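You operate a simulated robot arm through the tools that you are given. There is no shell and no other tool.

You are at the controls of a simulated robot arm. One attempt, no reset.

TASK
Tighten the frame, zero the counter, set medium tension and wind 4 metres.
Fine: one press of the key.
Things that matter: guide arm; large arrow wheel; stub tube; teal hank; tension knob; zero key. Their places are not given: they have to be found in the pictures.

The check looks at the end state, three seconds after you hand in, the way a careful person would. Anything else that was tipped, shoved, dropped, spilled or broken makes it a failure.

THE ROBOT
A 7-joint arm with a three-finger gripper, fixed in place. Base frame: the origin is on the floor under the middle of its stand, x ahead of it, y to its left, z up; the work surface is at about z = 0.74. Lengths are in m, angles in degrees, forces in N, time in s.
It reaches about 1.342 m from its shoulder. Its first joint turns from -166.0 to 166.0 degrees. Payload 2.69 kg.
The TCP is the grasp point between the finger pads, 0.03 m short of the fingertips. In the tool frame z runs along the fingers and y along their closing line. The gripper opens to 0.128 m; its body begins 0.117 m behind the TCP.
Orientation is told as [roll, pitch, yaw] about the base's x, y, z axes, in that order, counted from this pose: with the fingers straight down and closing along the base's y, the tool's x points along the base's -x, its y along +y and its z along -z.

THE INTERFACE
- The arm moves only by the tool move_arm. Its argument "plan" is a list of rows, each a list of 7 numbers: the gripper command, from -1 (shut) to 1 (fully open), values between in proportion, then the shift along the tool's x, y, z in m, then the turn, a rotation vector about the tool's x, y, z in degrees. In form: [[hand, x, y, z, rx, ry, rz], ...]. A call has 1 to 20 rows; each row is the pose to reach, as a shift and turn from the pose commanded when the call began, along the tool's axes at that moment. A row lasts 0.2 s, in which the tool goes at most 0.05 m and 8.6 degrees; a call with a longer step from one row to the next is refused whole, and so is a gripper value outside its range. Where a pose cannot be reached the arm comes as near as it can. A force on the tool above 40 N (or 10 N above the force at the start of the call, whichever is more), or a blocked arm, ends the call early, and 0.2 s more pass. The fingers move at their own pace (about 0.127 m/s each) and stop on an object; they squeeze with about 43 N. The grip force told is the motor's: it shows also when the fingers shut on nothing. Time passes only in rows, and 0.2 s behind the last, so rows that repeat a pose let the fingers close. The reply holds the time, the measured pose of the TCP, the force on the tool along the base axes, the opening and the grip force, in the units named above and with some noise, with the torque about the TCP (base axes, N m) and any sound that the robot's microphone picked up.
- Cameras (640 x 400 px; columns grow to the right, rows downward): "scene" is fixed at [0.2193, -0.6498, 1.5008]; the picture's right is [0.88, -0.47, 0.00], its down [-0.20, -0.38, -0.90] and it looks along [0.42, 0.80, -0.43] (base axes); focal length 330 px, centre (320, 200). "wrist" rides on the gripper at [0.058, 0.054, -0.131] in the tool frame; the picture's right is [-0.68, 0.74, 0.00], its down [-0.62, -0.57, -0.55] and it looks along [-0.40, -0.37, 0.84] (tool axes); focal length 234 px, centre (320, 200).
- snapshot(camera): a new picture of that camera. It takes no simulated time.
- slide_trunk(by): moves the trunk up (or, below 0, down) by that many m; the arm rides with it, the base frame stays. It gives what a move gives, with no picture.
- point_at(camera, pixels): there is no depth. For up to 12 entries [column, row, z] of the newest picture of that camera ("zoom" is the newest enlarged one), the place [x, y] in the base frame at which the ray of that pixel passes the height z, good to about 0.003 m. It takes no simulated time.
- zoom(camera, box): a new picture of the part [left, top, right, bottom] of that camera's present view, enlarged. It takes no simulated time.
- finish_job(): hands the job in; it is judged then, once.

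Open the gripper and draw the arm clear of the work before you hand the job in, unless the task says otherwise.

The tools are called after "Emit:" by a JSON object that holds its "api" and its "payload". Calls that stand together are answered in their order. move_arm: Moves the arm, as the interface text tells. Its arguments: {"type":"object","properties":{"plan":{"type":"array","items":{"type":"array","items":{"type":"number"}}}},"required":["plan"]} The other tools are called the same way: slide_trunk (by) moves the trunk up or down; snapshot (camera) takes a picture; point_at (camera, pixels) gives the place at which the rays of pixels pass given heights; zoom (camera, box) takes an enlarged picture of a part of a camera's view; finish_job () hands the job in.

At the start:

```text
t: 0.0
tcp_pos: [0.481, 0.5062, 1.3547]
ee_rot: [-0.1, 0.0, 0.0]
force: [0.0, 0.0, 0.3]
moment: [0.0, -0.01, 0.05]
grip_width: 0.1281
grip_force: 0.1
trunk travel left (down, up): [-0.15, 0.2]
```

scene: 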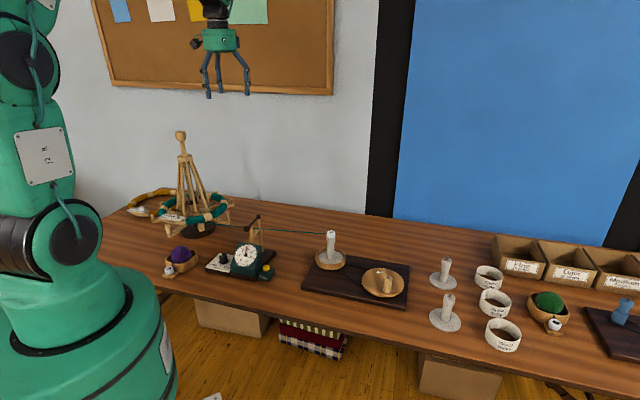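
wrist: 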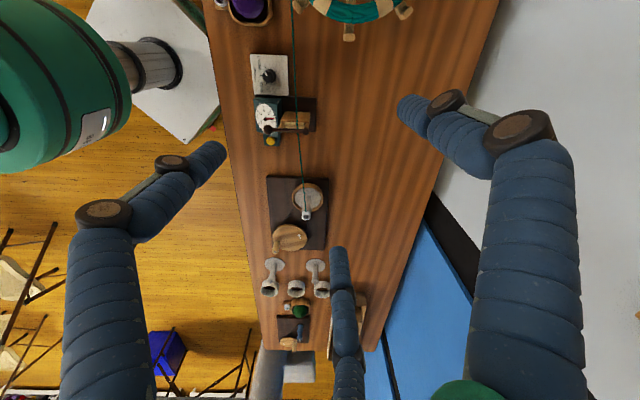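

The scene shows a yarn winding station: a swift (umbrella frame) at about (190,200), a counter box at (245,258), a winder at (330,255)/(385,285). I zoom into each to identify things.

Emit:
{"api": "zoom", "payload": {"camera": "scene", "box": [110, 120, 290, 290]}}

Emit:
{"api": "zoom", "payload": {"camera": "scene", "box": [190, 210, 290, 290]}}

Emit:
{"api": "zoom", "payload": {"camera": "scene", "box": [290, 220, 420, 315]}}

Emit:
{"api": "zoom", "payload": {"camera": "scene", "box": [420, 220, 640, 370]}}

```text
2.35 times, centred on (200, 205) of scene
```

zoom: 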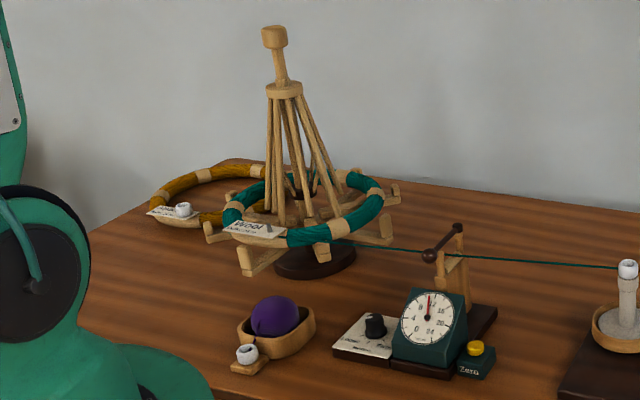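

```text
5.00 times, centred on (240, 250) of scene
```

zoom: 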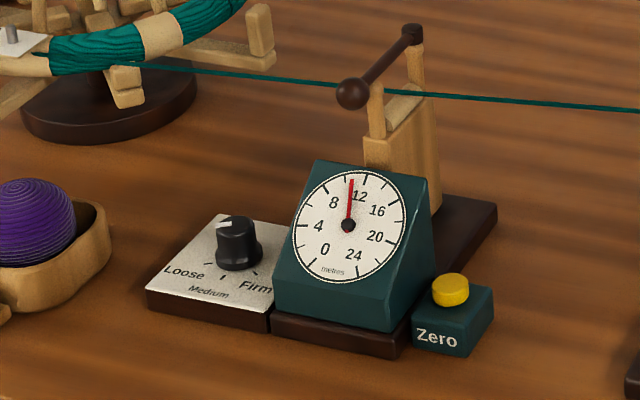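

```text
4.21 times, centred on (355, 268) of scene
```

zoom: 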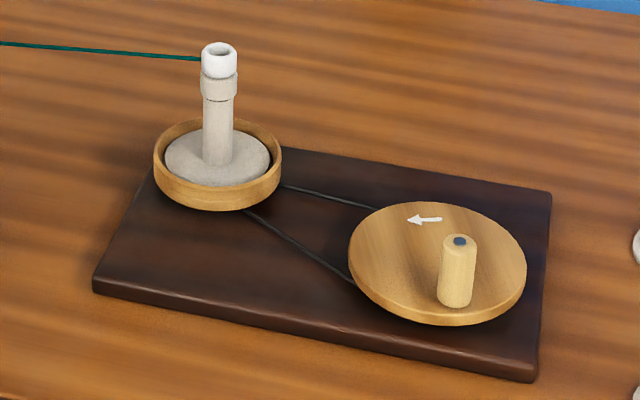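

```text
2.67 times, centred on (530, 295) of scene
```

zoom: 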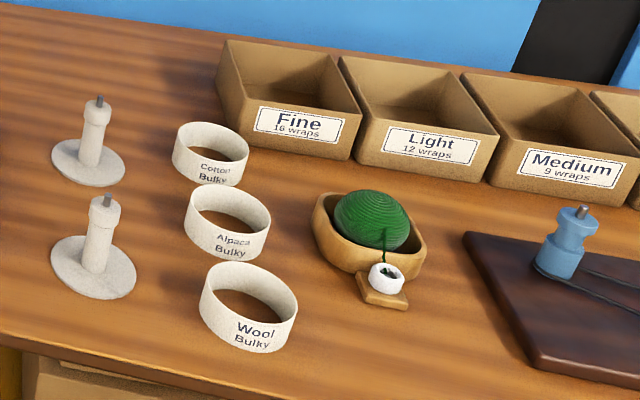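

The counter dial reads about 11 with the zero key to its right, the tension knob sits between Loose and Firm, and the crank wheel has an arrow pointing left on its far side. I zoom tighter on the swift, the guide arm and the winder.

Emit:
{"api": "zoom", "payload": {"camera": "scene", "box": [145, 120, 245, 240]}}

Emit:
{"api": "zoom", "payload": {"camera": "scene", "box": [165, 120, 215, 170]}}

Emit:
{"api": "zoom", "payload": {"camera": "scene", "box": [150, 190, 240, 245]}}

Emit:
{"api": "zoom", "payload": {"camera": "scene", "box": [200, 245, 240, 280]}}

Emit:
{"api": "zoom", "payload": {"camera": "scene", "box": [310, 225, 350, 260]}}

Emit:
{"api": "zoom", "payload": {"camera": "wrist", "box": [220, 0, 420, 150]}}

Emit:
{"api": "zoom", "payload": {"camera": "wrist", "box": [230, 160, 350, 260]}}

```text
3.33 times, centred on (195, 180) of scene
```

zoom: 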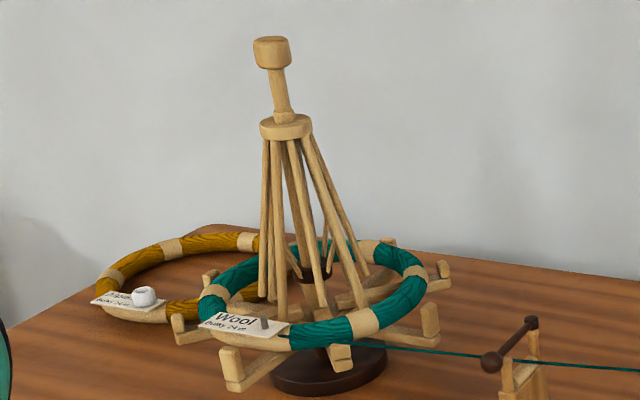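

```text
8.00 times, centred on (190, 145) of scene
```

zoom: 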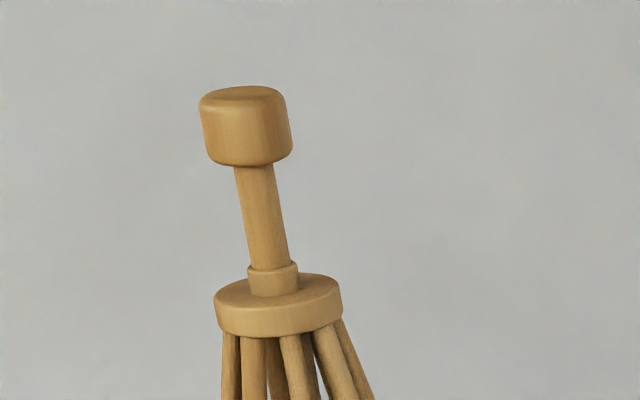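

```text
7.11 times, centred on (195, 218) of scene
```

zoom: 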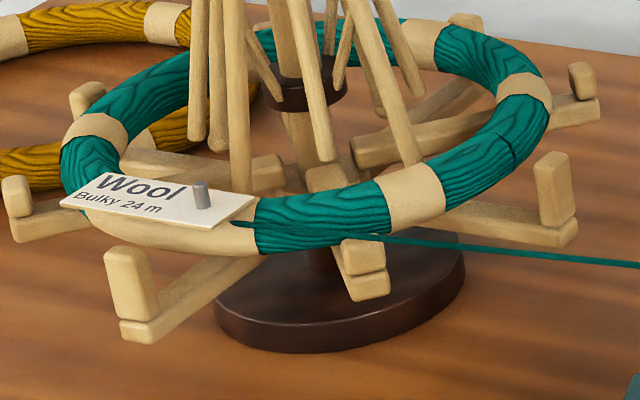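

```text
11.43 times, centred on (220, 262) of scene
```

zoom: 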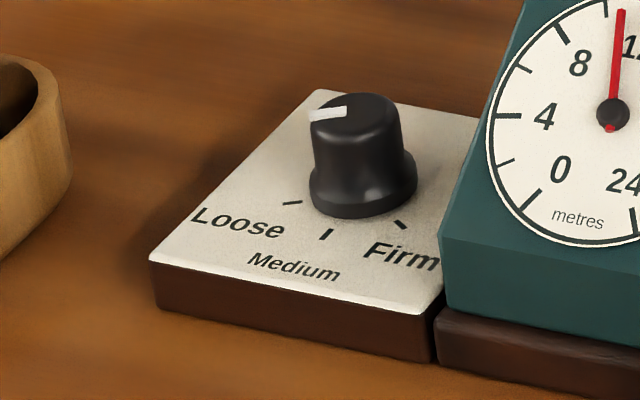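

```text
11.43 times, centred on (330, 242) of scene
```

zoom: 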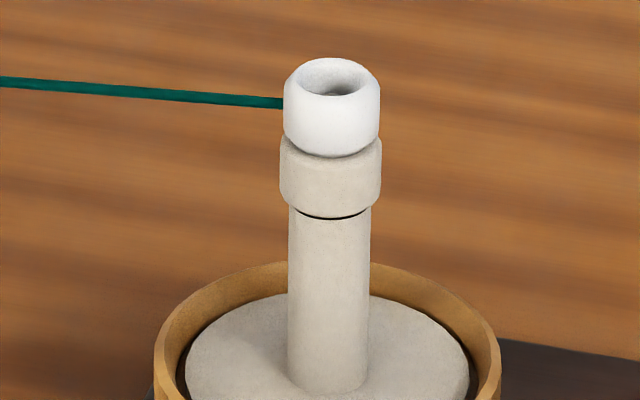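

```text
2.67 times, centred on (320, 75) of wrist
```

zoom: 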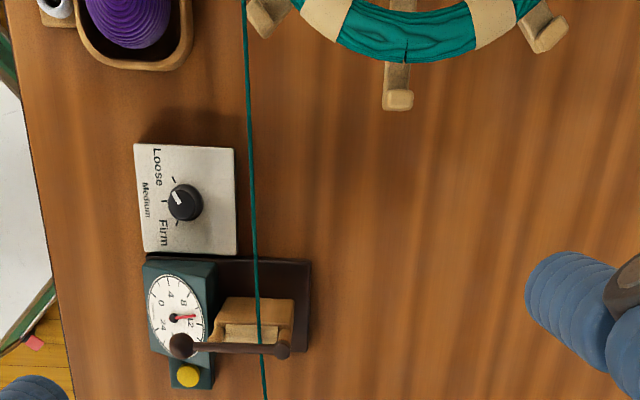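

```text
4.00 times, centred on (290, 210) of wrist
```

zoom: 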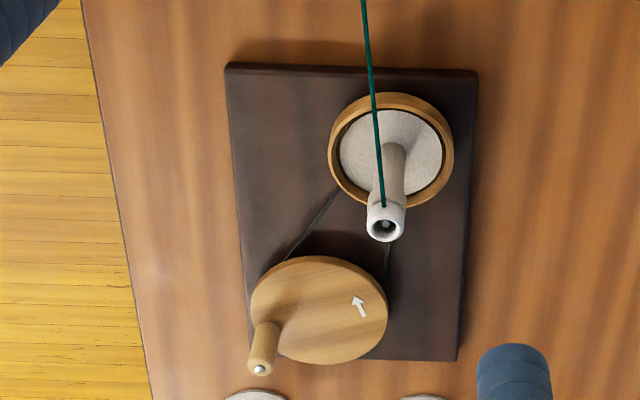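

I zoom in on the guide arm at scene (255,232) and the wrist view of it at (285,125).

Emit:
{"api": "zoom", "payload": {"camera": "scene", "box": [238, 208, 288, 258]}}

Emit:
{"api": "zoom", "payload": {"camera": "wrist", "box": [240, 80, 330, 150]}}

Emit:
{"api": "point_at", "payload": {"camera": "scene", "pixels": [[181, 135, 1.25], [200, 230, 0.75], [224, 258, 0.78], [245, 256, 0.8], [267, 268, 0.78], [253, 231, 0.86], [260, 217, 0.9], [331, 234, 0.9], [330, 262, 0.77], [383, 281, 0.79], [388, 272, 0.83], [265, 277, 0.74]]}}

```text
8.00 times, centred on (263, 233) of scene
```

zoom: 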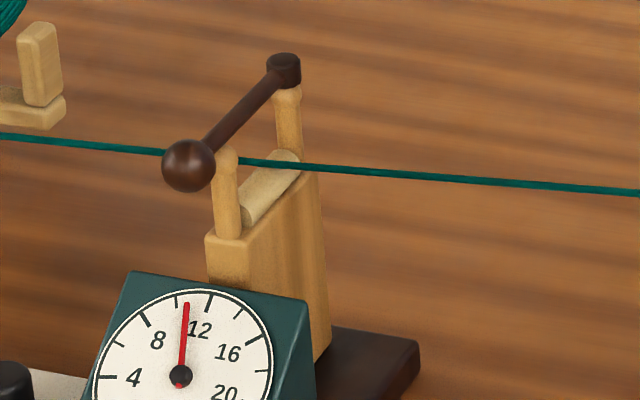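

```text
5.71 times, centred on (285, 115) of wrist
```

zoom: 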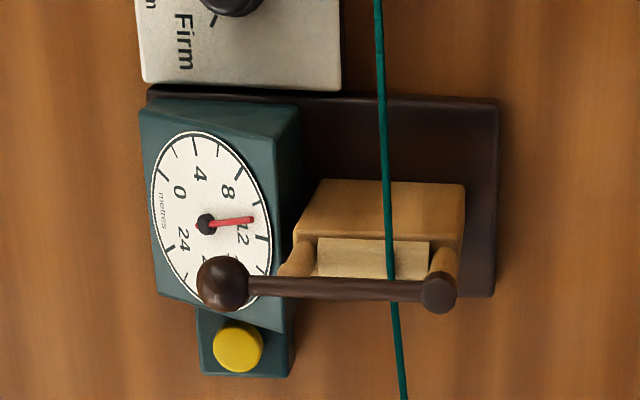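

```text
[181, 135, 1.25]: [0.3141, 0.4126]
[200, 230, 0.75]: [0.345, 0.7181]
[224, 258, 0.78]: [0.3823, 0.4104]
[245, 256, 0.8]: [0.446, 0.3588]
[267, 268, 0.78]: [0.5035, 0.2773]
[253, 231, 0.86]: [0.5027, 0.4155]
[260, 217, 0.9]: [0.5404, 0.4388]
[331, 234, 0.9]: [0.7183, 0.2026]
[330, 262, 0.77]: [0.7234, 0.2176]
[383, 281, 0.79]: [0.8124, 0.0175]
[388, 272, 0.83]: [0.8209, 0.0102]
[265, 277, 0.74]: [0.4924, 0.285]
```

The yarn already runs from the hank over the roller under the guide arm to the stub tube. I turn the wrist by about 168° so its camera faces the swift, staying at height.

Emit:
{"api": "move_arm", "payload": {"plan": [[1, -0.004, -0.003, 0, 0, 0, -8.4], [1, -0.008, -0.006, 0, 0, 0, -16.8], [1, -0.012, -0.009, 0, 0, 0, -25.2], [1, -0.016, -0.012, 0, 0, 0, -33.6], [1, -0.02, -0.015, 0, 0, 0, -42], [1, -0.024, -0.018, 0, 0, 0, -50.4], [1, -0.028, -0.021, 0, 0, 0, -58.8], [1, -0.032, -0.024, 0, 0, 0, -67.2], [1, -0.036, -0.027, 0, 0, 0, -75.6], [1, -0.04, -0.03, 0, 0, 0, -84], [1, -0.044, -0.033, 0, 0, 0, -92.4], [1, -0.048, -0.036, 0, 0, 0, -100.8], [1, -0.052, -0.039, 0, 0, 0, -109.2], [1, -0.056, -0.042, 0, 0, 0, -117.6], [1, -0.06, -0.045, 0, 0, 0, -126], [1, -0.064, -0.048, 0, 0, 0, -134.4], [1, -0.068, -0.051, 0, 0, 0, -142.8], [1, -0.072, -0.054, 0, 0, 0, -151.2], [1, -0.076, -0.057, 0, 0, 0, -159.6], [1, -0.08, -0.06, 0, 0, 0, -168]]}}

Emit:
{"api": "snapshot", "payload": {"camera": "wrist"}}

Emit:
{"api": "snapshot", "payload": {"camera": "scene"}}

```text
t: 4.2
tcp_pos: [0.5617, 0.4454, 1.3566]
ee_rot: [0.1, 0.1, 168.2]
force: [0.5, 0.5, -0.4]
moment: [-0.03, 0.0, 0.04]
grip_width: 0.1282
grip_force: 0.1
trunk travel left (down, up): [-0.15, 0.2]
```

```text
taken
```

wrist: 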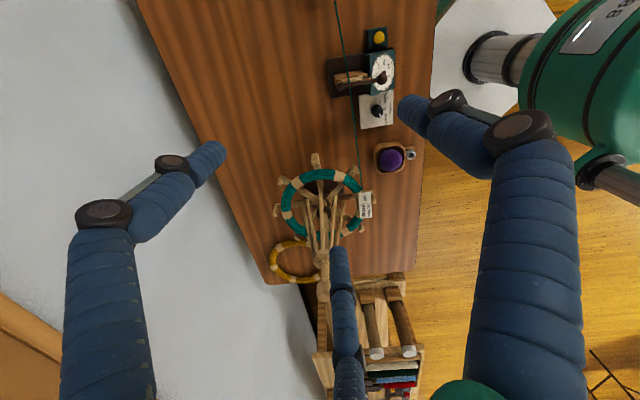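

```text
taken
```

scene: 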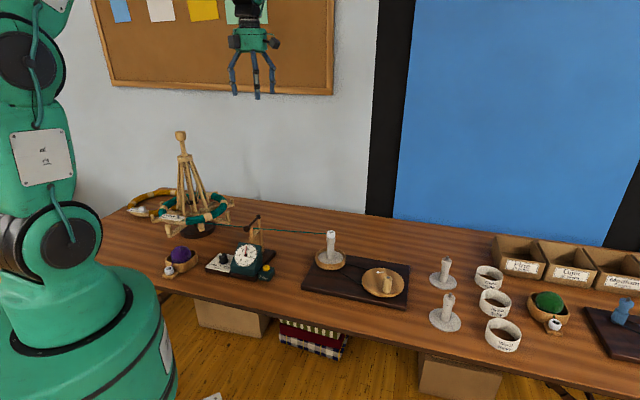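

The wrist now shows the swift at (320,205). I zoom in on it and on the counter assembly.

Emit:
{"api": "zoom", "payload": {"camera": "wrist", "box": [260, 145, 390, 285]}}

Emit:
{"api": "zoom", "payload": {"camera": "wrist", "box": [310, 20, 430, 180]}}

Emit:
{"api": "zoom", "payload": {"camera": "wrist", "box": [350, 85, 400, 135]}}

```text
2.86 times, centred on (325, 215) of wrist
```

zoom: 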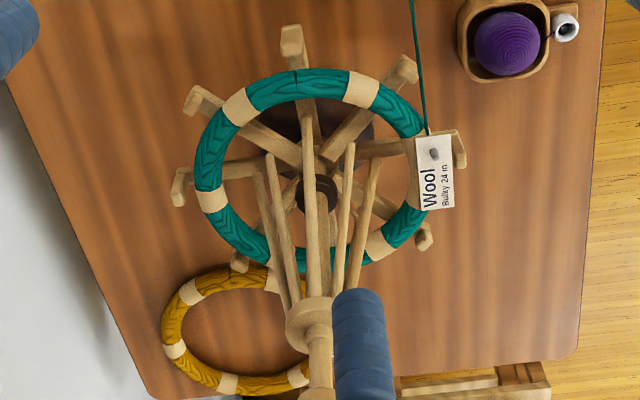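

```text
2.50 times, centred on (370, 100) of wrist
```

zoom: 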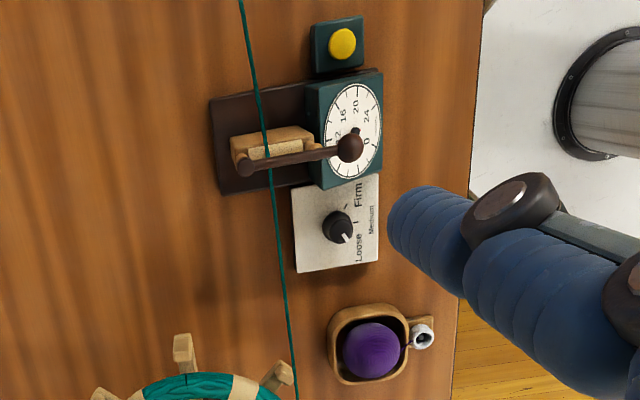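

```text
8.00 times, centred on (375, 110) of wrist
```

zoom: 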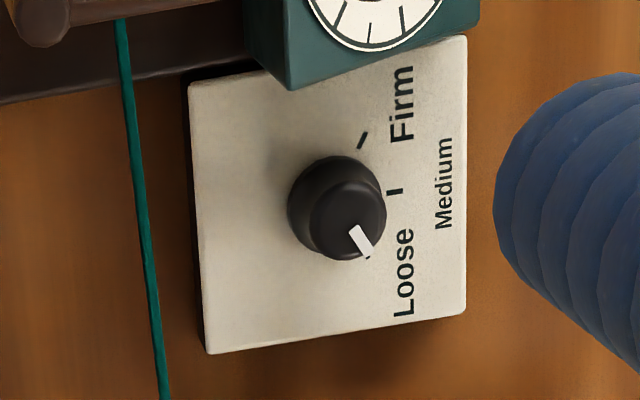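

I look closer at the lower part of the swift (scene ~ (195,205)), where some short stays seem to lead to a dark hub.

Emit:
{"api": "zoom", "payload": {"camera": "scene", "box": [170, 185, 220, 225]}}

Emit:
{"api": "zoom", "payload": {"camera": "scene", "box": [165, 145, 225, 200]}}

Emit:
{"api": "zoom", "payload": {"camera": "wrist", "box": [295, 165, 365, 245]}}

```text
10.00 times, centred on (195, 205) of scene
```

zoom: 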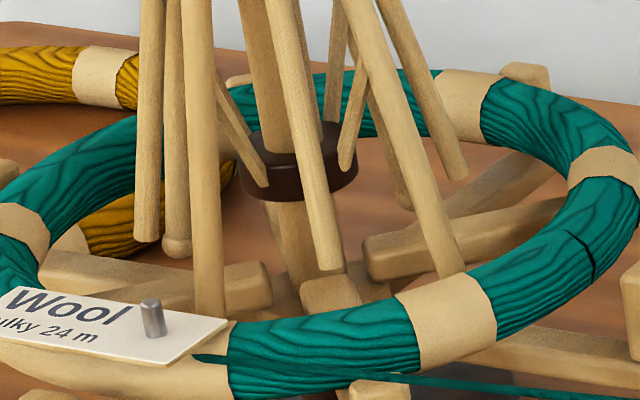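

```text
7.27 times, centred on (195, 172) of scene
```

zoom: 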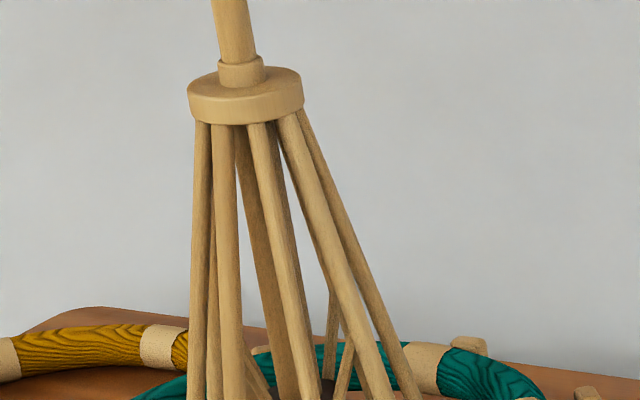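

```text
5.00 times, centred on (330, 205) of wrist
```

zoom: 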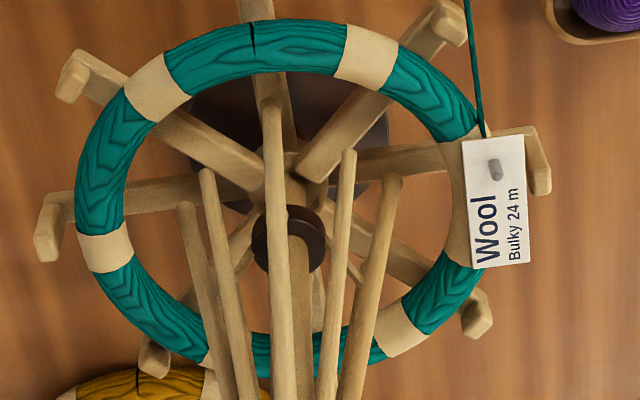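

The swift is umbrella-like: ribs hang from a collar (scene (188,157)), with stays running down to a dark hub (199,205). I get positions for base disc, hub, collar and knob from both cameras.

Emit:
{"api": "point_at", "payload": {"camera": "wrist", "pixels": [[324, 193, 0.75], [323.6, 213, 0.88], [321.5, 257, 1.09], [321.5, 257, 1.1], [375, 110, 0.78], [380, 37, 0.78], [367, 117, 0.79]]}}

Emit:
{"api": "point_at", "payload": {"camera": "scene", "pixels": [[181, 135, 1.18], [188.5, 156, 1.09], [199, 205, 0.875], [201, 229, 0.75], [224, 255, 0.79], [267, 267, 0.78]]}}

```text
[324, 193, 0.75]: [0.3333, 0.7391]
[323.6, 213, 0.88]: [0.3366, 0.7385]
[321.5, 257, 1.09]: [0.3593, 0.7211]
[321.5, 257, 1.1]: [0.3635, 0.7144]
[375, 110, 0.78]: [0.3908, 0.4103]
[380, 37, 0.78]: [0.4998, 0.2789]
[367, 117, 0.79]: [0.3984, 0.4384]
```

```text
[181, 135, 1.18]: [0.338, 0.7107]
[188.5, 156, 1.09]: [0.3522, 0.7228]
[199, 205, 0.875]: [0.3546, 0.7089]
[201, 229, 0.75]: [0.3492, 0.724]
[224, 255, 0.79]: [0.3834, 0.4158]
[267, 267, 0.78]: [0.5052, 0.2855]
```

Both cameras put the swift's axis near (0.345, 0.725). I move above it with fingers still over 0.1 m above the knob and square the yaw to 180°.

Emit:
{"api": "move_arm", "payload": {"plan": [[1, -0.027, -0.0229, 0.002, 0, 0, -1.2], [1, -0.054, -0.0457, 0.004, 0, 0, -2.4], [1, -0.081, -0.0686, 0.006, 0, 0, -3.6], [1, -0.108, -0.0915, 0.008, 0, 0, -4.8], [1, -0.135, -0.1143, 0.01, 0, 0, -6], [1, -0.162, -0.1372, 0.012, 0, 0, -7.2], [1, -0.189, -0.16, 0.014, 0, 0, -8.4], [1, -0.216, -0.183, 0.016, 0, 0, -9.6], [1, -0.2433, -0.2058, 0.018, 0, 0, -10.8], [1, -0.2704, -0.2287, 0.02, 0, 0, -11.8]]}}

Emit:
{"api": "snapshot", "payload": {"camera": "wrist"}}

Emit:
{"api": "zoom", "payload": {"camera": "scene", "box": [130, 60, 270, 220]}}

```text
t: 6.4
tcp_pos: [0.3428, 0.722, 1.3382]
ee_rot: [0.0, 0.0, 179.8]
force: [-0.6, -0.6, -0.3]
moment: [0.02, -0.02, -0.03]
grip_width: 0.128
grip_force: 0.1
trunk travel left (down, up): [-0.15, 0.2]
```

```text
taken
```

wrist: 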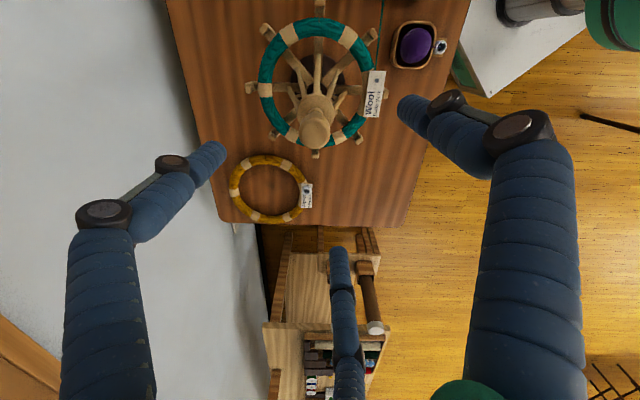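

```text
2.50 times, centred on (200, 140) of scene
```

zoom: 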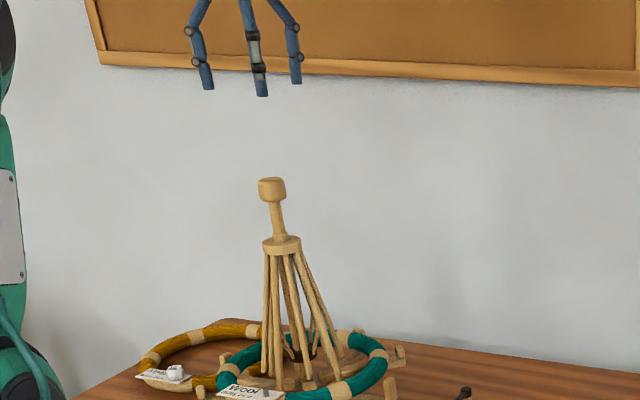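

Zoom the wrist view on the knob, collar and hub for an exact axis.

Emit:
{"api": "zoom", "payload": {"camera": "wrist", "box": [240, 10, 400, 160]}}

Emit:
{"api": "zoom", "payload": {"camera": "wrist", "box": [290, 60, 350, 160]}}

```text
2.67 times, centred on (320, 85) of wrist
```

zoom: 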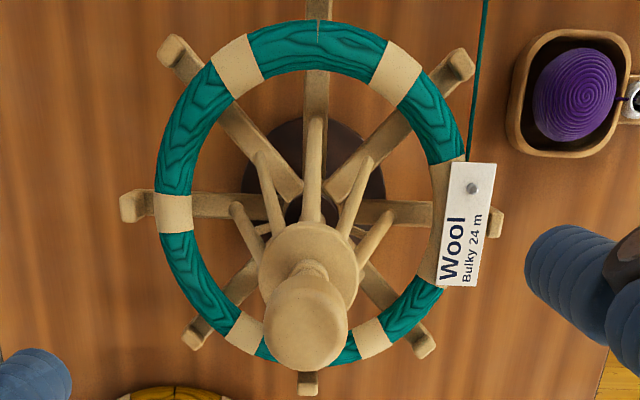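

```text
4.00 times, centred on (320, 110) of wrist
```

zoom: 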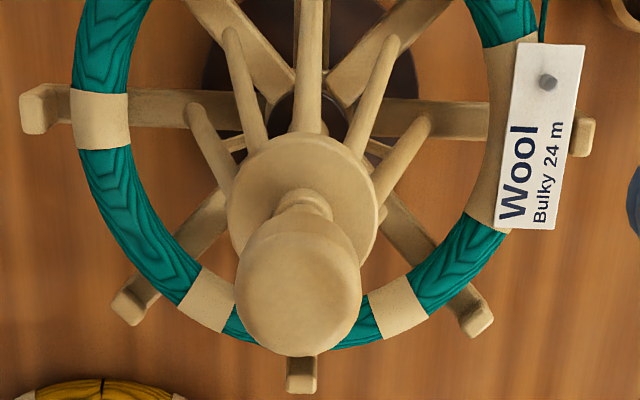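

Knob top at zoom (298,303), collar top at (302,192). Get their positions.

Emit:
{"api": "point_at", "payload": {"camera": "zoom", "pixels": [[298, 303, 1.17], [298, 303, 1.18], [298, 303, 1.19], [302, 192, 1.09], [302, 192, 1.1], [302, 192, 1.11], [307, 110, 0.88], [227, 195, 1.1], [378, 195, 1.1], [237, 295, 1.175], [361, 295, 1.175]]}}

Emit:
{"api": "zoom", "payload": {"camera": "scene", "box": [165, 125, 205, 165]}}

Emit:
{"api": "point_at", "payload": {"camera": "zoom", "pixels": [[298, 100, 1.18], [298, 303, 1.18], [298, 303, 1.19]]}}

```text
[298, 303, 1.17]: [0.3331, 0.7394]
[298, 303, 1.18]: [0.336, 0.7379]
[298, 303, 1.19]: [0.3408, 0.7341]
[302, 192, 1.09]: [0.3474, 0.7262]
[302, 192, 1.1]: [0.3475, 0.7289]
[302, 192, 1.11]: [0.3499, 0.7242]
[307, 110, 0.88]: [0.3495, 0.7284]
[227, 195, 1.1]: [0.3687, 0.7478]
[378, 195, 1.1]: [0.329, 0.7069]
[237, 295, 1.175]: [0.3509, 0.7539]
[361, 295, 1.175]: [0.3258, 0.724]
```

```text
10.00 times, centred on (185, 145) of scene
```

zoom: 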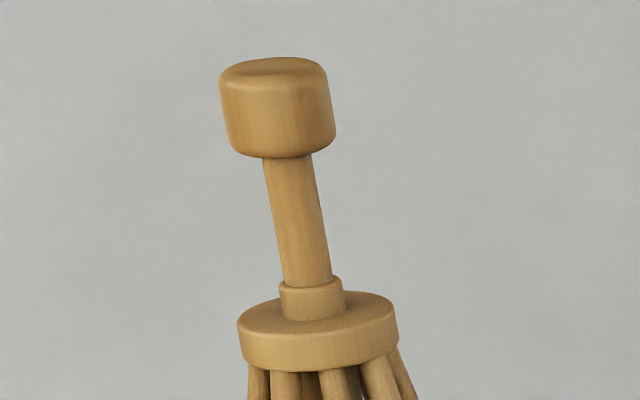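

```text
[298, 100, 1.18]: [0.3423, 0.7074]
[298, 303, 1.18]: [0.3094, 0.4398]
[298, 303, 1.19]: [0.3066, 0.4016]
```

The axis is near (0.346, 0.728), the knob about 0.04 m wide with its top near z≈1.19. I descend with open fingers around the knob, keeping fingertips above the collar.

Emit:
{"api": "move_arm", "payload": {"plan": [[1, 0.001, -0.002, 0.03, 0, 0, 0], [1, 0.002, -0.004, 0.06, 0, 0, 0], [1, 0.003, -0.006, 0.09, 0, 0, 0], [1, 0.003, -0.006, 0.115, 0, 0, 0], [1, 0.003, -0.006, 0.14, 0, 0, 0], [1, 0.003, -0.006, 0.164, 0, 0, 0]]}}

Emit:
{"api": "zoom", "payload": {"camera": "scene", "box": [150, 90, 230, 170]}}

Emit:
{"api": "snapshot", "payload": {"camera": "wrist"}}

```text
t: 7.8
tcp_pos: [0.3477, 0.7329, 1.1728]
ee_rot: [0.0, 0.0, 179.7]
force: [-0.5, -0.2, 0.2]
moment: [-0.01, -0.02, -0.03]
grip_width: 0.1279
grip_force: 0.0
trunk travel left (down, up): [-0.15, 0.2]
```

```text
5.00 times, centred on (190, 130) of scene
```

zoom: 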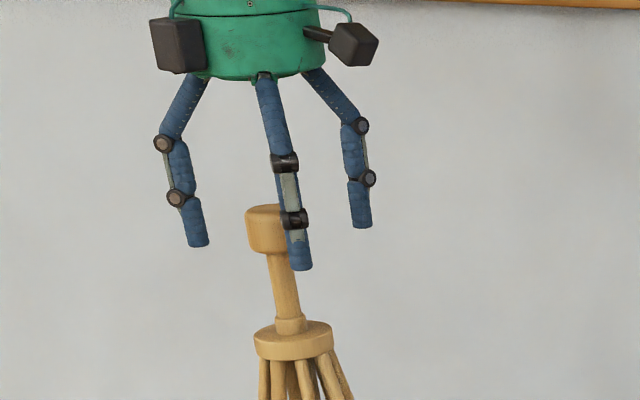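

```text
taken
```

wrist: 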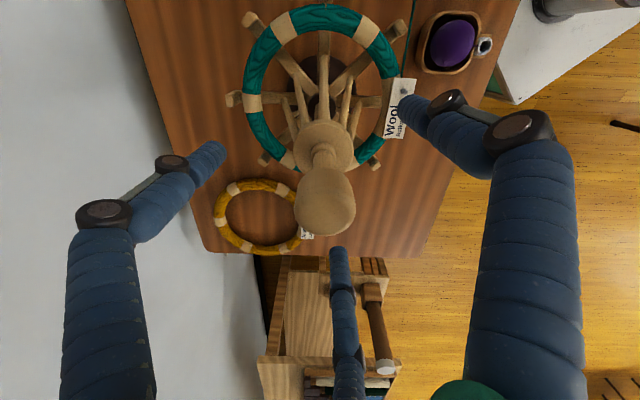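

Knob appears at wrist (325,200), close to the grasp centre (320,192). I zoom for an exact offset before closing.

Emit:
{"api": "zoom", "payload": {"camera": "wrist", "box": [270, 110, 380, 250]}}

Emit:
{"api": "point_at", "payload": {"camera": "wrist", "pixels": [[326, 208, 1.19], [326, 208, 1.18], [323, 148, 1.1], [320, 192, 1.1728]]}}

```text
2.86 times, centred on (325, 180) of wrist
```

zoom: 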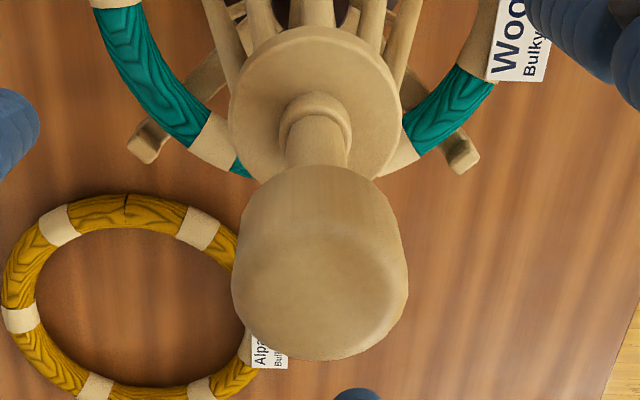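

```text
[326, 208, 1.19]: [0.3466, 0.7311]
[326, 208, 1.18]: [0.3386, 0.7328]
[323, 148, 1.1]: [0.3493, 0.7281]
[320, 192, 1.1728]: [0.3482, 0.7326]
```

I shift 3 mm in −y and close on the knob, watching the readings.

Emit:
{"api": "move_arm", "payload": {"plan": [[0.2, 0, 0.003, 0, 0, 0, 0], [-0.2, 0, 0.003, 0, 0, 0, 0], [-0.6, 0, 0.003, 0, 0, 0, 0], [-1, 0, 0.003, 0, 0, 0, 0], [-1, 0, 0.003, 0, 0, 0, 0]]}}

Emit:
{"api": "zoom", "payload": {"camera": "scene", "box": [150, 90, 230, 170]}}

```text
t: 8.7
tcp_pos: [0.3386, 0.7327, 1.1735]
ee_rot: [-0.2, -0.3, 180.0]
force: [-40.8, 22.4, -1.5]
moment: [-0.06, -0.15, 0.09]
grip_width: 0.0403
grip_force: 43.3
trunk travel left (down, up): [-0.15, 0.2]
stopped in row 4: the force on the tool passed its limit at 49 N (the readings are from after the stop); the commanded pose is now the measured one
```

```text
5.00 times, centred on (190, 130) of scene
```

zoom: 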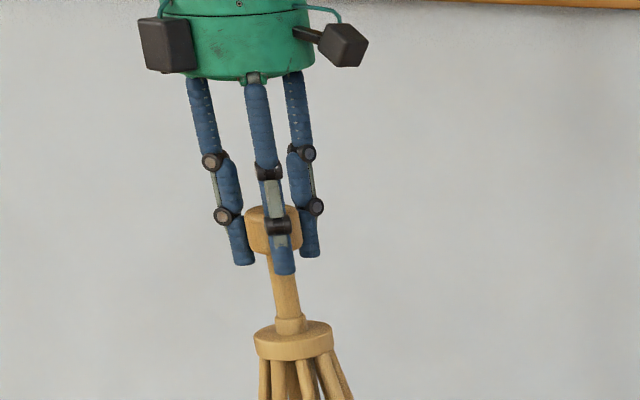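

The closing pushed the tool toward −x,+y (force −41, +22 N), so the knob's real centre is near (0.336, 0.738). I open, re-centre and close again.

Emit:
{"api": "move_arm", "payload": {"plan": [[-0.2, 0, 0, 0, 0, 0, 0], [0, 0, 0, 0, 0, 0, 0], [0, 0, 0, 0, 0, 0, 0]]}}

Emit:
{"api": "zoom", "payload": {"camera": "wrist", "box": [250, 100, 390, 260]}}

```text
t: 9.5
tcp_pos: [0.3454, 0.7298, 1.172]
ee_rot: [-0.2, -0.3, 179.9]
force: [0.6, 0.3, 0.0]
moment: [0.0, -0.02, -0.01]
grip_width: 0.064
grip_force: 0.1
trunk travel left (down, up): [-0.15, 0.2]
```

```text
2.50 times, centred on (320, 180) of wrist
```

zoom: 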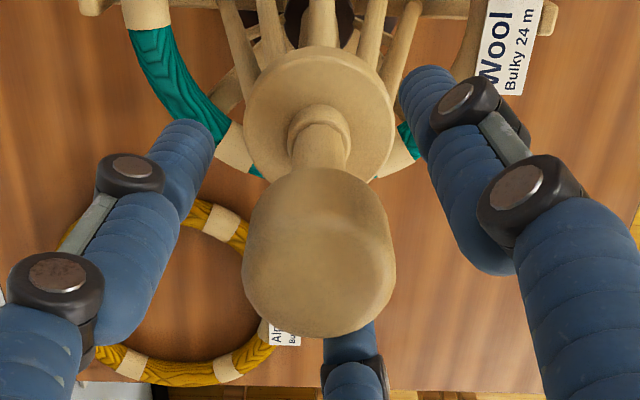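

The knob fits with centre ≈ (0.3385, 0.733) (width 0.040 m). I shift there and re-close.

Emit:
{"api": "move_arm", "payload": {"plan": [[0, -0.0035, -0.0015, 0, 0, 0, 0], [0, -0.007, -0.003, 0, 0, 0, 0], [-0.4, -0.007, -0.003, 0, 0, 0, 0], [-1, -0.007, -0.003, 0, 0, 0, 0], [-1, -0.007, -0.003, 0, 0, 0, 0], [-1, -0.007, -0.003, 0, 0, 0, 0]]}}

```text
t: 10.9
tcp_pos: [0.3401, 0.7332, 1.1727]
ee_rot: [-0.2, -0.2, 179.9]
force: [18.6, 11.2, 1.3]
moment: [0.13, -0.18, -0.04]
grip_width: 0.0393
grip_force: 43.1
trunk travel left (down, up): [-0.15, 0.2]
```

Gripped with residual 19/11 N side load; I relieve it by ~2 mm and press down 1 cm gently.

Emit:
{"api": "move_arm", "payload": {"plan": [[-1, 0.002, -0.001, 0, 0, 0, 0], [-1, 0.002, -0.001, 0.0, 0, 0, 0], [-1, 0.002, -0.001, 0.003, 0, 0, 0], [-1, 0.002, -0.001, 0.006, 0, 0, 0]]}}

Emit:
{"api": "zoom", "payload": {"camera": "scene", "box": [150, 90, 230, 170]}}

```text
t: 11.9
tcp_pos: [0.3388, 0.734, 1.1657]
ee_rot: [0.0, -0.2, 179.9]
force: [-1.7, 2.6, 1.4]
moment: [-0.19, 0.2, 0.03]
grip_width: 0.0394
grip_force: 42.9
trunk travel left (down, up): [-0.15, 0.2]
```

```text
5.00 times, centred on (190, 130) of scene
```

zoom: 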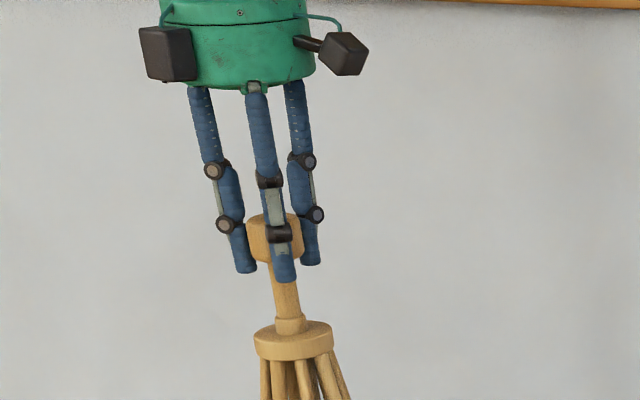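

The knob slid down ~7 mm almost without force while the collar stayed at the same place. I check whether the ribs or hub changed.

Emit:
{"api": "zoom", "payload": {"camera": "scene", "box": [170, 185, 220, 225]}}

Emit:
{"api": "zoom", "payload": {"camera": "scene", "box": [165, 145, 225, 200]}}

```text
10.00 times, centred on (195, 205) of scene
```

zoom: 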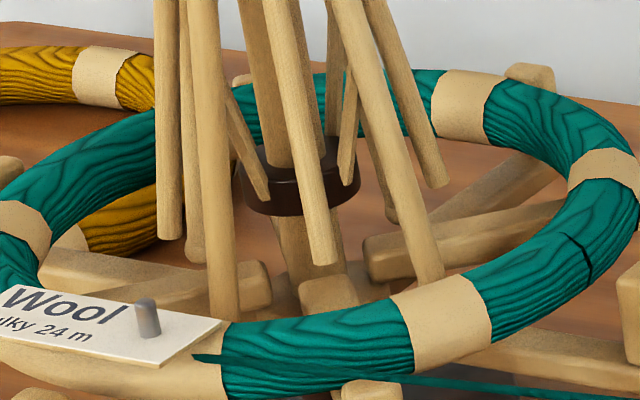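

```text
7.27 times, centred on (195, 172) of scene
```

zoom: 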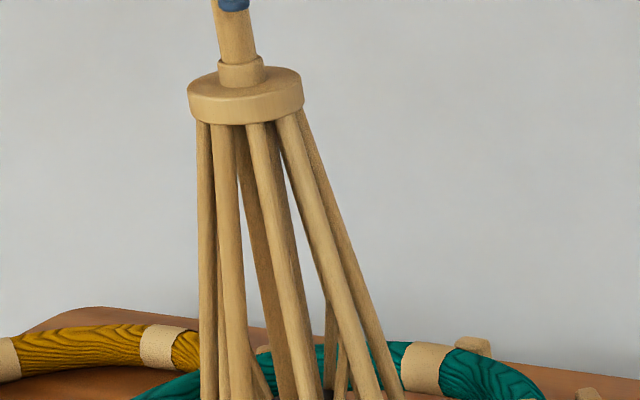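

Pressing lowers the hub and folds the ribs in, so the frame is tightened by pulling the knob up. I pull up in small steps and watch force and sound.

Emit:
{"api": "move_arm", "payload": {"plan": [[-1, 0, 0, -0.005, 0, 0, 0], [-1, 0, 0, -0.01, 0, 0, 0], [-1, 0, 0, -0.015, 0, 0, 0], [-1, 0, 0, -0.02, 0, 0, 0], [-1, 0, 0, -0.025, 0, 0, 0]]}}

Emit:
{"api": "zoom", "payload": {"camera": "scene", "box": [145, 160, 245, 240]}}

```text
t: 13.1
tcp_pos: [0.3404, 0.7358, 1.1907]
ee_rot: [-0.2, -0.2, 179.9]
force: [-14.8, 17.8, -2.7]
moment: [0.03, 0.21, 0.01]
grip_width: 0.0379
grip_force: 45.1
trunk travel left (down, up): [-0.15, 0.2]
```

```text
5.00 times, centred on (195, 200) of scene
```

zoom: 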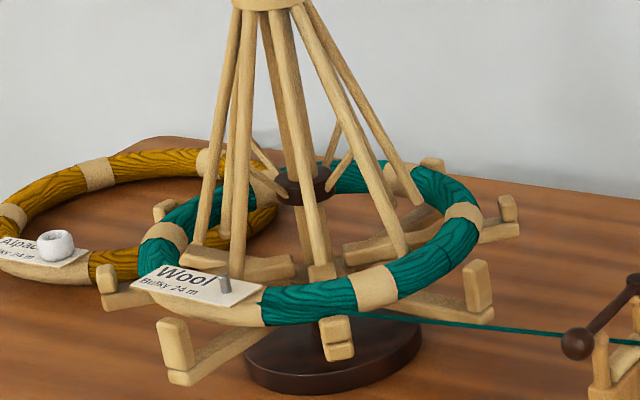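

The ribs spread as the knob rises. I continue upward while trimming 2–3 mm toward −x,+y to remove the side load.

Emit:
{"api": "move_arm", "payload": {"plan": [[-1, -0.002, -0.002, -0.004, 0, 0, 0], [-1, -0.002, -0.002, -0.008, 0, 0, 0], [-1, -0.002, -0.002, -0.012, 0, 0, 0], [-1, -0.002, -0.002, -0.016, 0, 0, 0], [-1, -0.002, -0.002, -0.02, 0, 0, 0]]}}

Emit:
{"api": "zoom", "payload": {"camera": "scene", "box": [145, 160, 245, 240]}}

```text
t: 13.9
tcp_pos: [0.3386, 0.7359, 1.1941]
ee_rot: [0.6, -0.3, 179.9]
force: [7.0, 18.0, -14.9]
moment: [0.76, -0.31, 0.01]
grip_width: 0.0381
grip_force: 45.1
trunk travel left (down, up): [-0.15, 0.2]
stopped in row 3: the force on the tool passed its limit at 44 N (the readings are from after the stop); the commanded pose is now the measured one
```

```text
5.00 times, centred on (195, 200) of scene
```

zoom: 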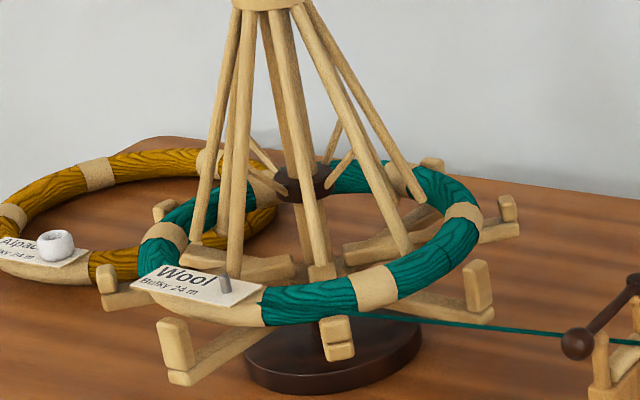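

The pull stopped at 44 N with z≈1.194; the ribs now reach close to the hank's inside. I trim the side load and test the vertical resistance once more slowly.

Emit:
{"api": "move_arm", "payload": {"plan": [[-1, 0.001, -0.003, 0, 0, 0, 0], [-1, 0.001, -0.003, 0, 0, 0, 0]]}}

Emit:
{"api": "zoom", "payload": {"camera": "wrist", "box": [200, 0, 440, 150]}}

Emit:
{"api": "zoom", "payload": {"camera": "scene", "box": [170, 185, 220, 225]}}

```text
t: 14.5
tcp_pos: [0.3386, 0.7349, 1.1942]
ee_rot: [0.8, -0.5, 179.9]
force: [-2.9, -1.0, -17.5]
moment: [-0.31, 0.19, 0.03]
grip_width: 0.0379
grip_force: 44.2
trunk travel left (down, up): [-0.15, 0.2]
```

```text
2.67 times, centred on (320, 75) of wrist
```

zoom: 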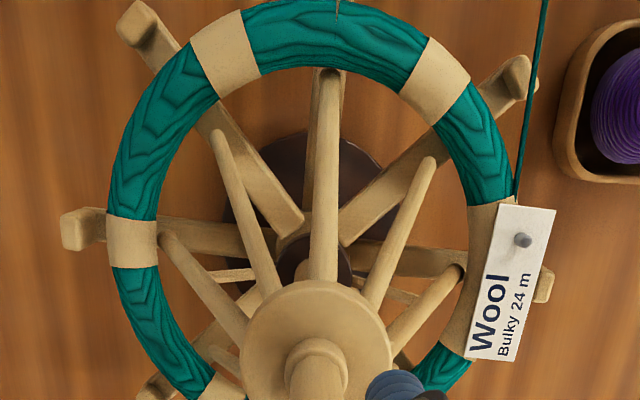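

```text
10.00 times, centred on (195, 205) of scene
```

zoom: 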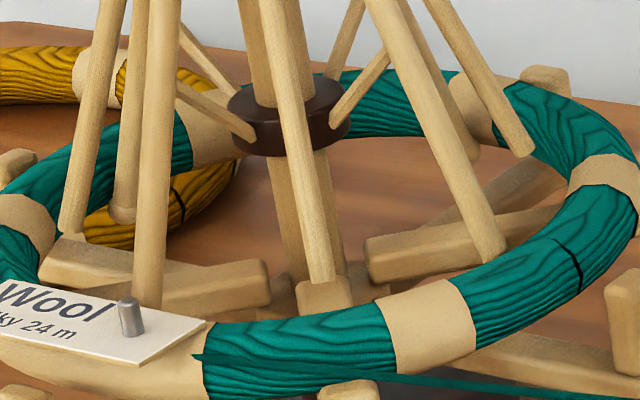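

The ribs touch the hank's inner edge in the wrist view (rib tips at (160,240), (325,70), (455,270)). I pull a little harder to confirm a firm stop.

Emit:
{"api": "move_arm", "payload": {"plan": [[-1, 0, 0, -0.001, 0, 0, 0], [-1, 0, 0, -0.002, 0, 0, 0], [-1, 0, 0, -0.003, 0, 0, 0], [-1, 0, 0, -0.003, 0, 0, 0]]}}

Emit:
{"api": "zoom", "payload": {"camera": "wrist", "box": [200, 0, 440, 150]}}

```text
t: 15.2
tcp_pos: [0.3394, 0.7362, 1.1936]
ee_rot: [0.7, -0.6, 179.9]
force: [3.4, 9.1, -7.5]
moment: [0.39, -0.16, -0.03]
grip_width: 0.0379
grip_force: 44.4
trunk travel left (down, up): [-0.15, 0.2]
stopped in row 3: the force on the tool passed its limit at 42 N (the readings are from after the stop); the commanded pose is now the measured one
```

```text
2.67 times, centred on (320, 75) of wrist
```

zoom: 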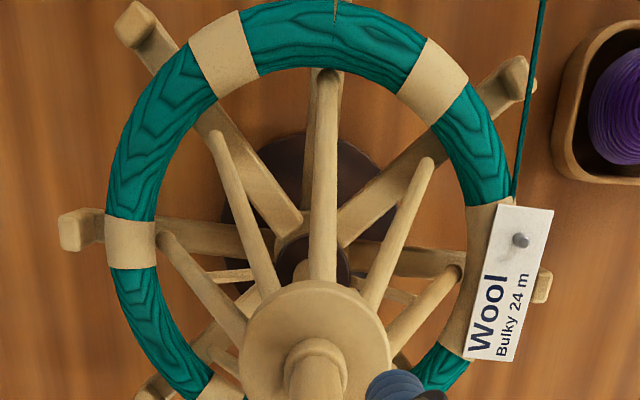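

A firm stop at 42 N with no more motion: the frame is tight. I open the fingers and check the knob stays up.

Emit:
{"api": "move_arm", "payload": {"plan": [[-0.5, 0, 0, 0, 0, 0, 0], [0, 0, 0, 0, 0, 0, 0], [0.6, 0, 0, 0, 0, 0, 0], [1, 0, 0, 0, 0, 0, 0], [1, 0, 0, 0, 0, 0, 0], [1, 0, 0, 0, 0, 0, 0]]}}

Emit:
{"api": "zoom", "payload": {"camera": "wrist", "box": [200, 0, 440, 150]}}

Emit:
{"api": "zoom", "payload": {"camera": "scene", "box": [130, 90, 260, 240]}}

```text
t: 16.6
tcp_pos: [0.3394, 0.736, 1.1952]
ee_rot: [0.8, -0.5, 179.9]
force: [-0.1, 0.1, -0.7]
moment: [0.0, 0.04, -0.01]
grip_width: 0.128
grip_force: 0.0
trunk travel left (down, up): [-0.15, 0.2]
```

```text
2.67 times, centred on (320, 75) of wrist
```

zoom: 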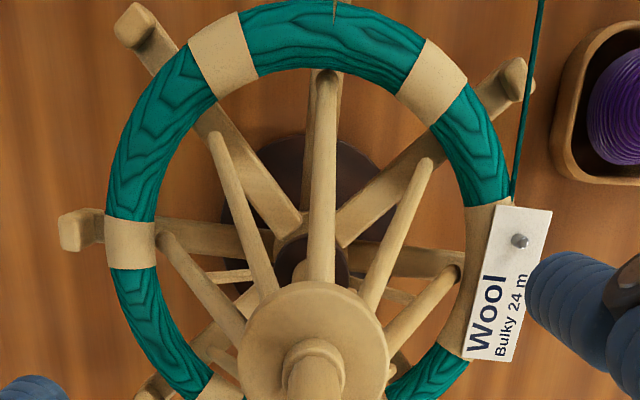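

```text
2.67 times, centred on (195, 165) of scene
```

zoom: 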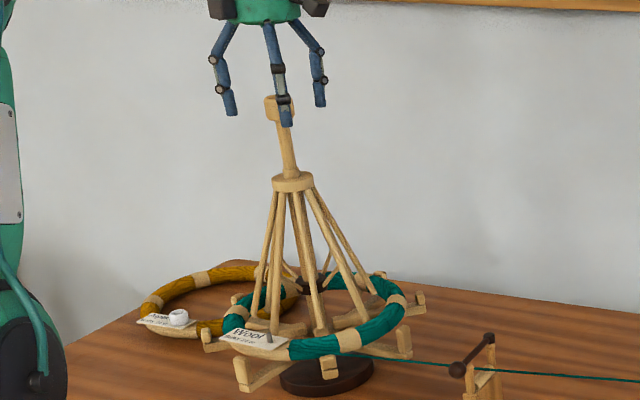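

The knob stays up and the ribs stay spread. I lift clear of the knob (0.09 m) and levelling the slight tilt.

Emit:
{"api": "move_arm", "payload": {"plan": [[1, 0, 0, -0.02, 0, 0, 0], [1, 0, 0, -0.05, 0, 0, 0], [1, 0, 0, -0.08, -0.4, -0.25, 0], [1, 0, 0, -0.1, -0.8, -0.5, 0], [1, 0.02, 0.04, -0.1, -0.8, -0.5, 0], [1, 0.04, 0.08, -0.1, -0.8, -0.5, 0], [1, 0.06, 0.12, -0.1, -0.8, -0.5, 0], [1, 0.08, 0.16, -0.1, -0.8, -0.5, 0], [1, 0.1, 0.2, -0.1, -0.8, -0.5, 0], [1, 0.11, 0.24, -0.09, -0.8, -0.5, 0], [1, 0.12, 0.28, -0.06, -0.8, -0.5, 0], [1, 0.12, 0.32, -0.04, -0.8, -0.5, 0], [1, 0.12, 0.36, -0.01, -0.8, -0.5, 0], [1, 0.12, 0.4, 0.02, -0.8, -0.5, 0], [1, 0.12, 0.41, 0.05, -0.8, -0.5, 0]]}}

Emit:
{"api": "snapshot", "payload": {"camera": "wrist"}}

Emit:
{"api": "snapshot", "payload": {"camera": "scene"}}

```text
refused: row 11 steps farther than a row can; nothing moved
```

```text
taken
```

wrist: 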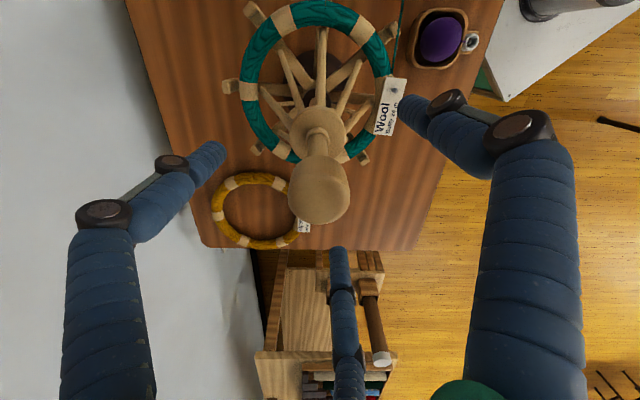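

```text
taken
```

scene: 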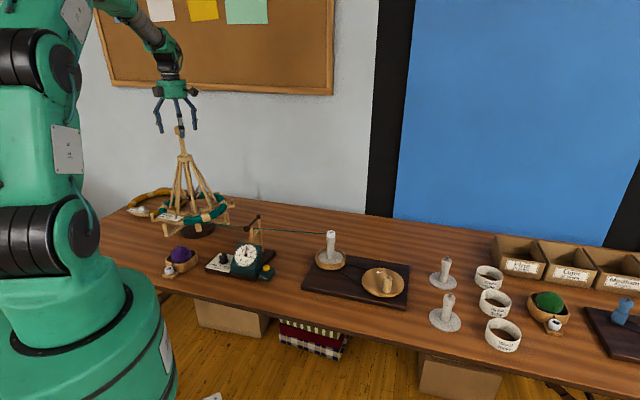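

The call was refused for one long step; nothing moved and the knob is still between the open fingers. I repeat with smaller steps.

Emit:
{"api": "move_arm", "payload": {"plan": [[1, 0, 0, -0.02, 0, 0, 0], [1, 0, 0, -0.05, 0, 0, 0], [1, 0, 0, -0.08, -0.4, -0.25, 0], [1, 0, 0, -0.1, -0.8, -0.5, 0], [1, 0.02, 0.04, -0.1, -0.8, -0.5, 0], [1, 0.04, 0.08, -0.1, -0.8, -0.5, 0], [1, 0.06, 0.12, -0.1, -0.8, -0.5, 0], [1, 0.08, 0.16, -0.1, -0.8, -0.5, 0], [1, 0.1, 0.2, -0.1, -0.8, -0.5, 0], [1, 0.11, 0.24, -0.09, -0.8, -0.5, 0], [1, 0.12, 0.275, -0.065, -0.8, -0.5, 0], [1, 0.12, 0.31, -0.04, -0.8, -0.5, 0], [1, 0.12, 0.345, -0.01, -0.8, -0.5, 0], [1, 0.12, 0.38, 0.02, -0.8, -0.5, 0], [1, 0.12, 0.4, 0.05, -0.8, -0.5, 0]]}}

Emit:
{"api": "snapshot", "payload": {"camera": "wrist"}}

Emit:
{"api": "snapshot", "payload": {"camera": "scene"}}

```text
t: 19.8
tcp_pos: [0.4567, 0.3336, 1.1485]
ee_rot: [1.6, -0.9, 179.9]
force: [-0.6, 0.2, -0.6]
moment: [-0.04, 0.02, 0.01]
grip_width: 0.128
grip_force: 0.2
trunk travel left (down, up): [-0.15, 0.2]
```

```text
taken
```

wrist: 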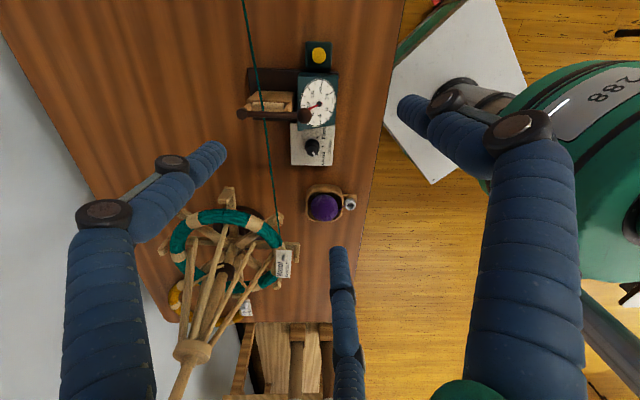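

```text
taken
```

scene: 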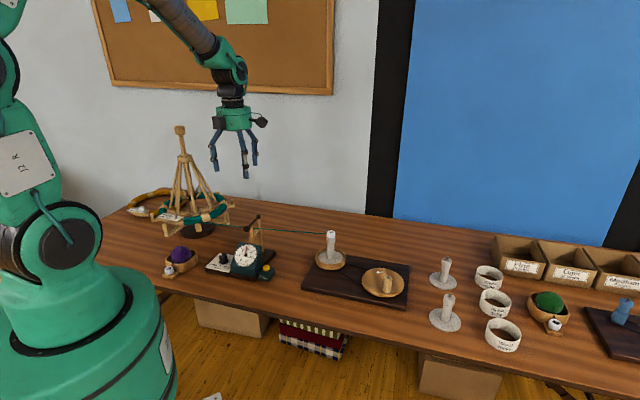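

Levelling went the wrong way (roll 1.6), so I will undo it with the opposite sign. First I zoom on the counter group in the wrist view around (310,110).

Emit:
{"api": "zoom", "payload": {"camera": "wrist", "box": [230, 30, 390, 180]}}

Emit:
{"api": "point_at", "payload": {"camera": "wrist", "pixels": [[319, 55, 0.79], [319, 55, 0.78], [312, 147, 0.79], [305, 116, 0.87], [242, 113, 0.89]]}}

Emit:
{"api": "zoom", "payload": {"camera": "scene", "box": [230, 205, 290, 285]}}

```text
2.67 times, centred on (310, 105) of wrist
```

zoom: 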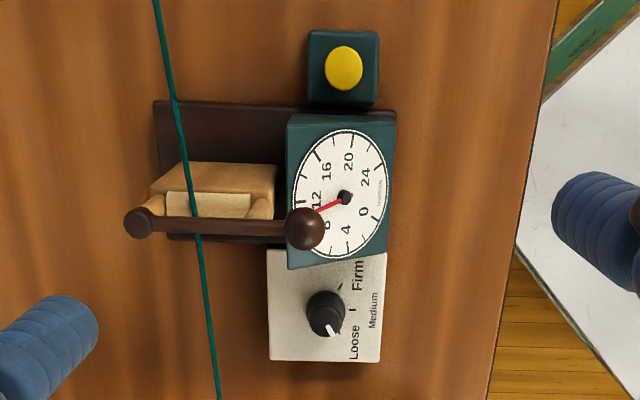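

```text
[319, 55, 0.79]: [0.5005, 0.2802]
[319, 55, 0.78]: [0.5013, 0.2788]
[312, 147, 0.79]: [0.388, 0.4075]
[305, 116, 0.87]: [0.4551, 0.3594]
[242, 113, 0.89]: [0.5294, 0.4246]
```

```text
5.00 times, centred on (260, 245) of scene
```

zoom: 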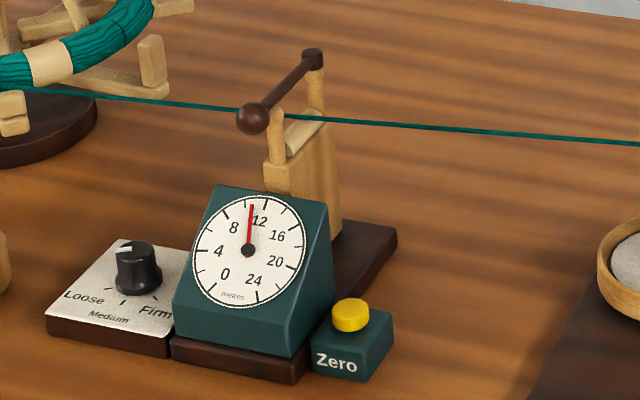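

The dial reads ~11, key at (0.501, 0.279, ~0.783), tension knob near (0.388, 0.408), guide-arm ball near (0.46, 0.355, 0.91). I level the tool first.

Emit:
{"api": "move_arm", "payload": {"plan": [[1, 0, 0, 0, 0.8, 0.45, 0], [1, 0, 0, 0, 1.6, 0.9, 0]]}}

```text
t: 20.4
tcp_pos: [0.4574, 0.3324, 1.1499]
ee_rot: [-0.1, -0.2, 179.9]
force: [0.7, 0.2, -0.8]
moment: [0.02, 0.06, 0.02]
grip_width: 0.1279
grip_force: 0.0
trunk travel left (down, up): [-0.15, 0.2]
```

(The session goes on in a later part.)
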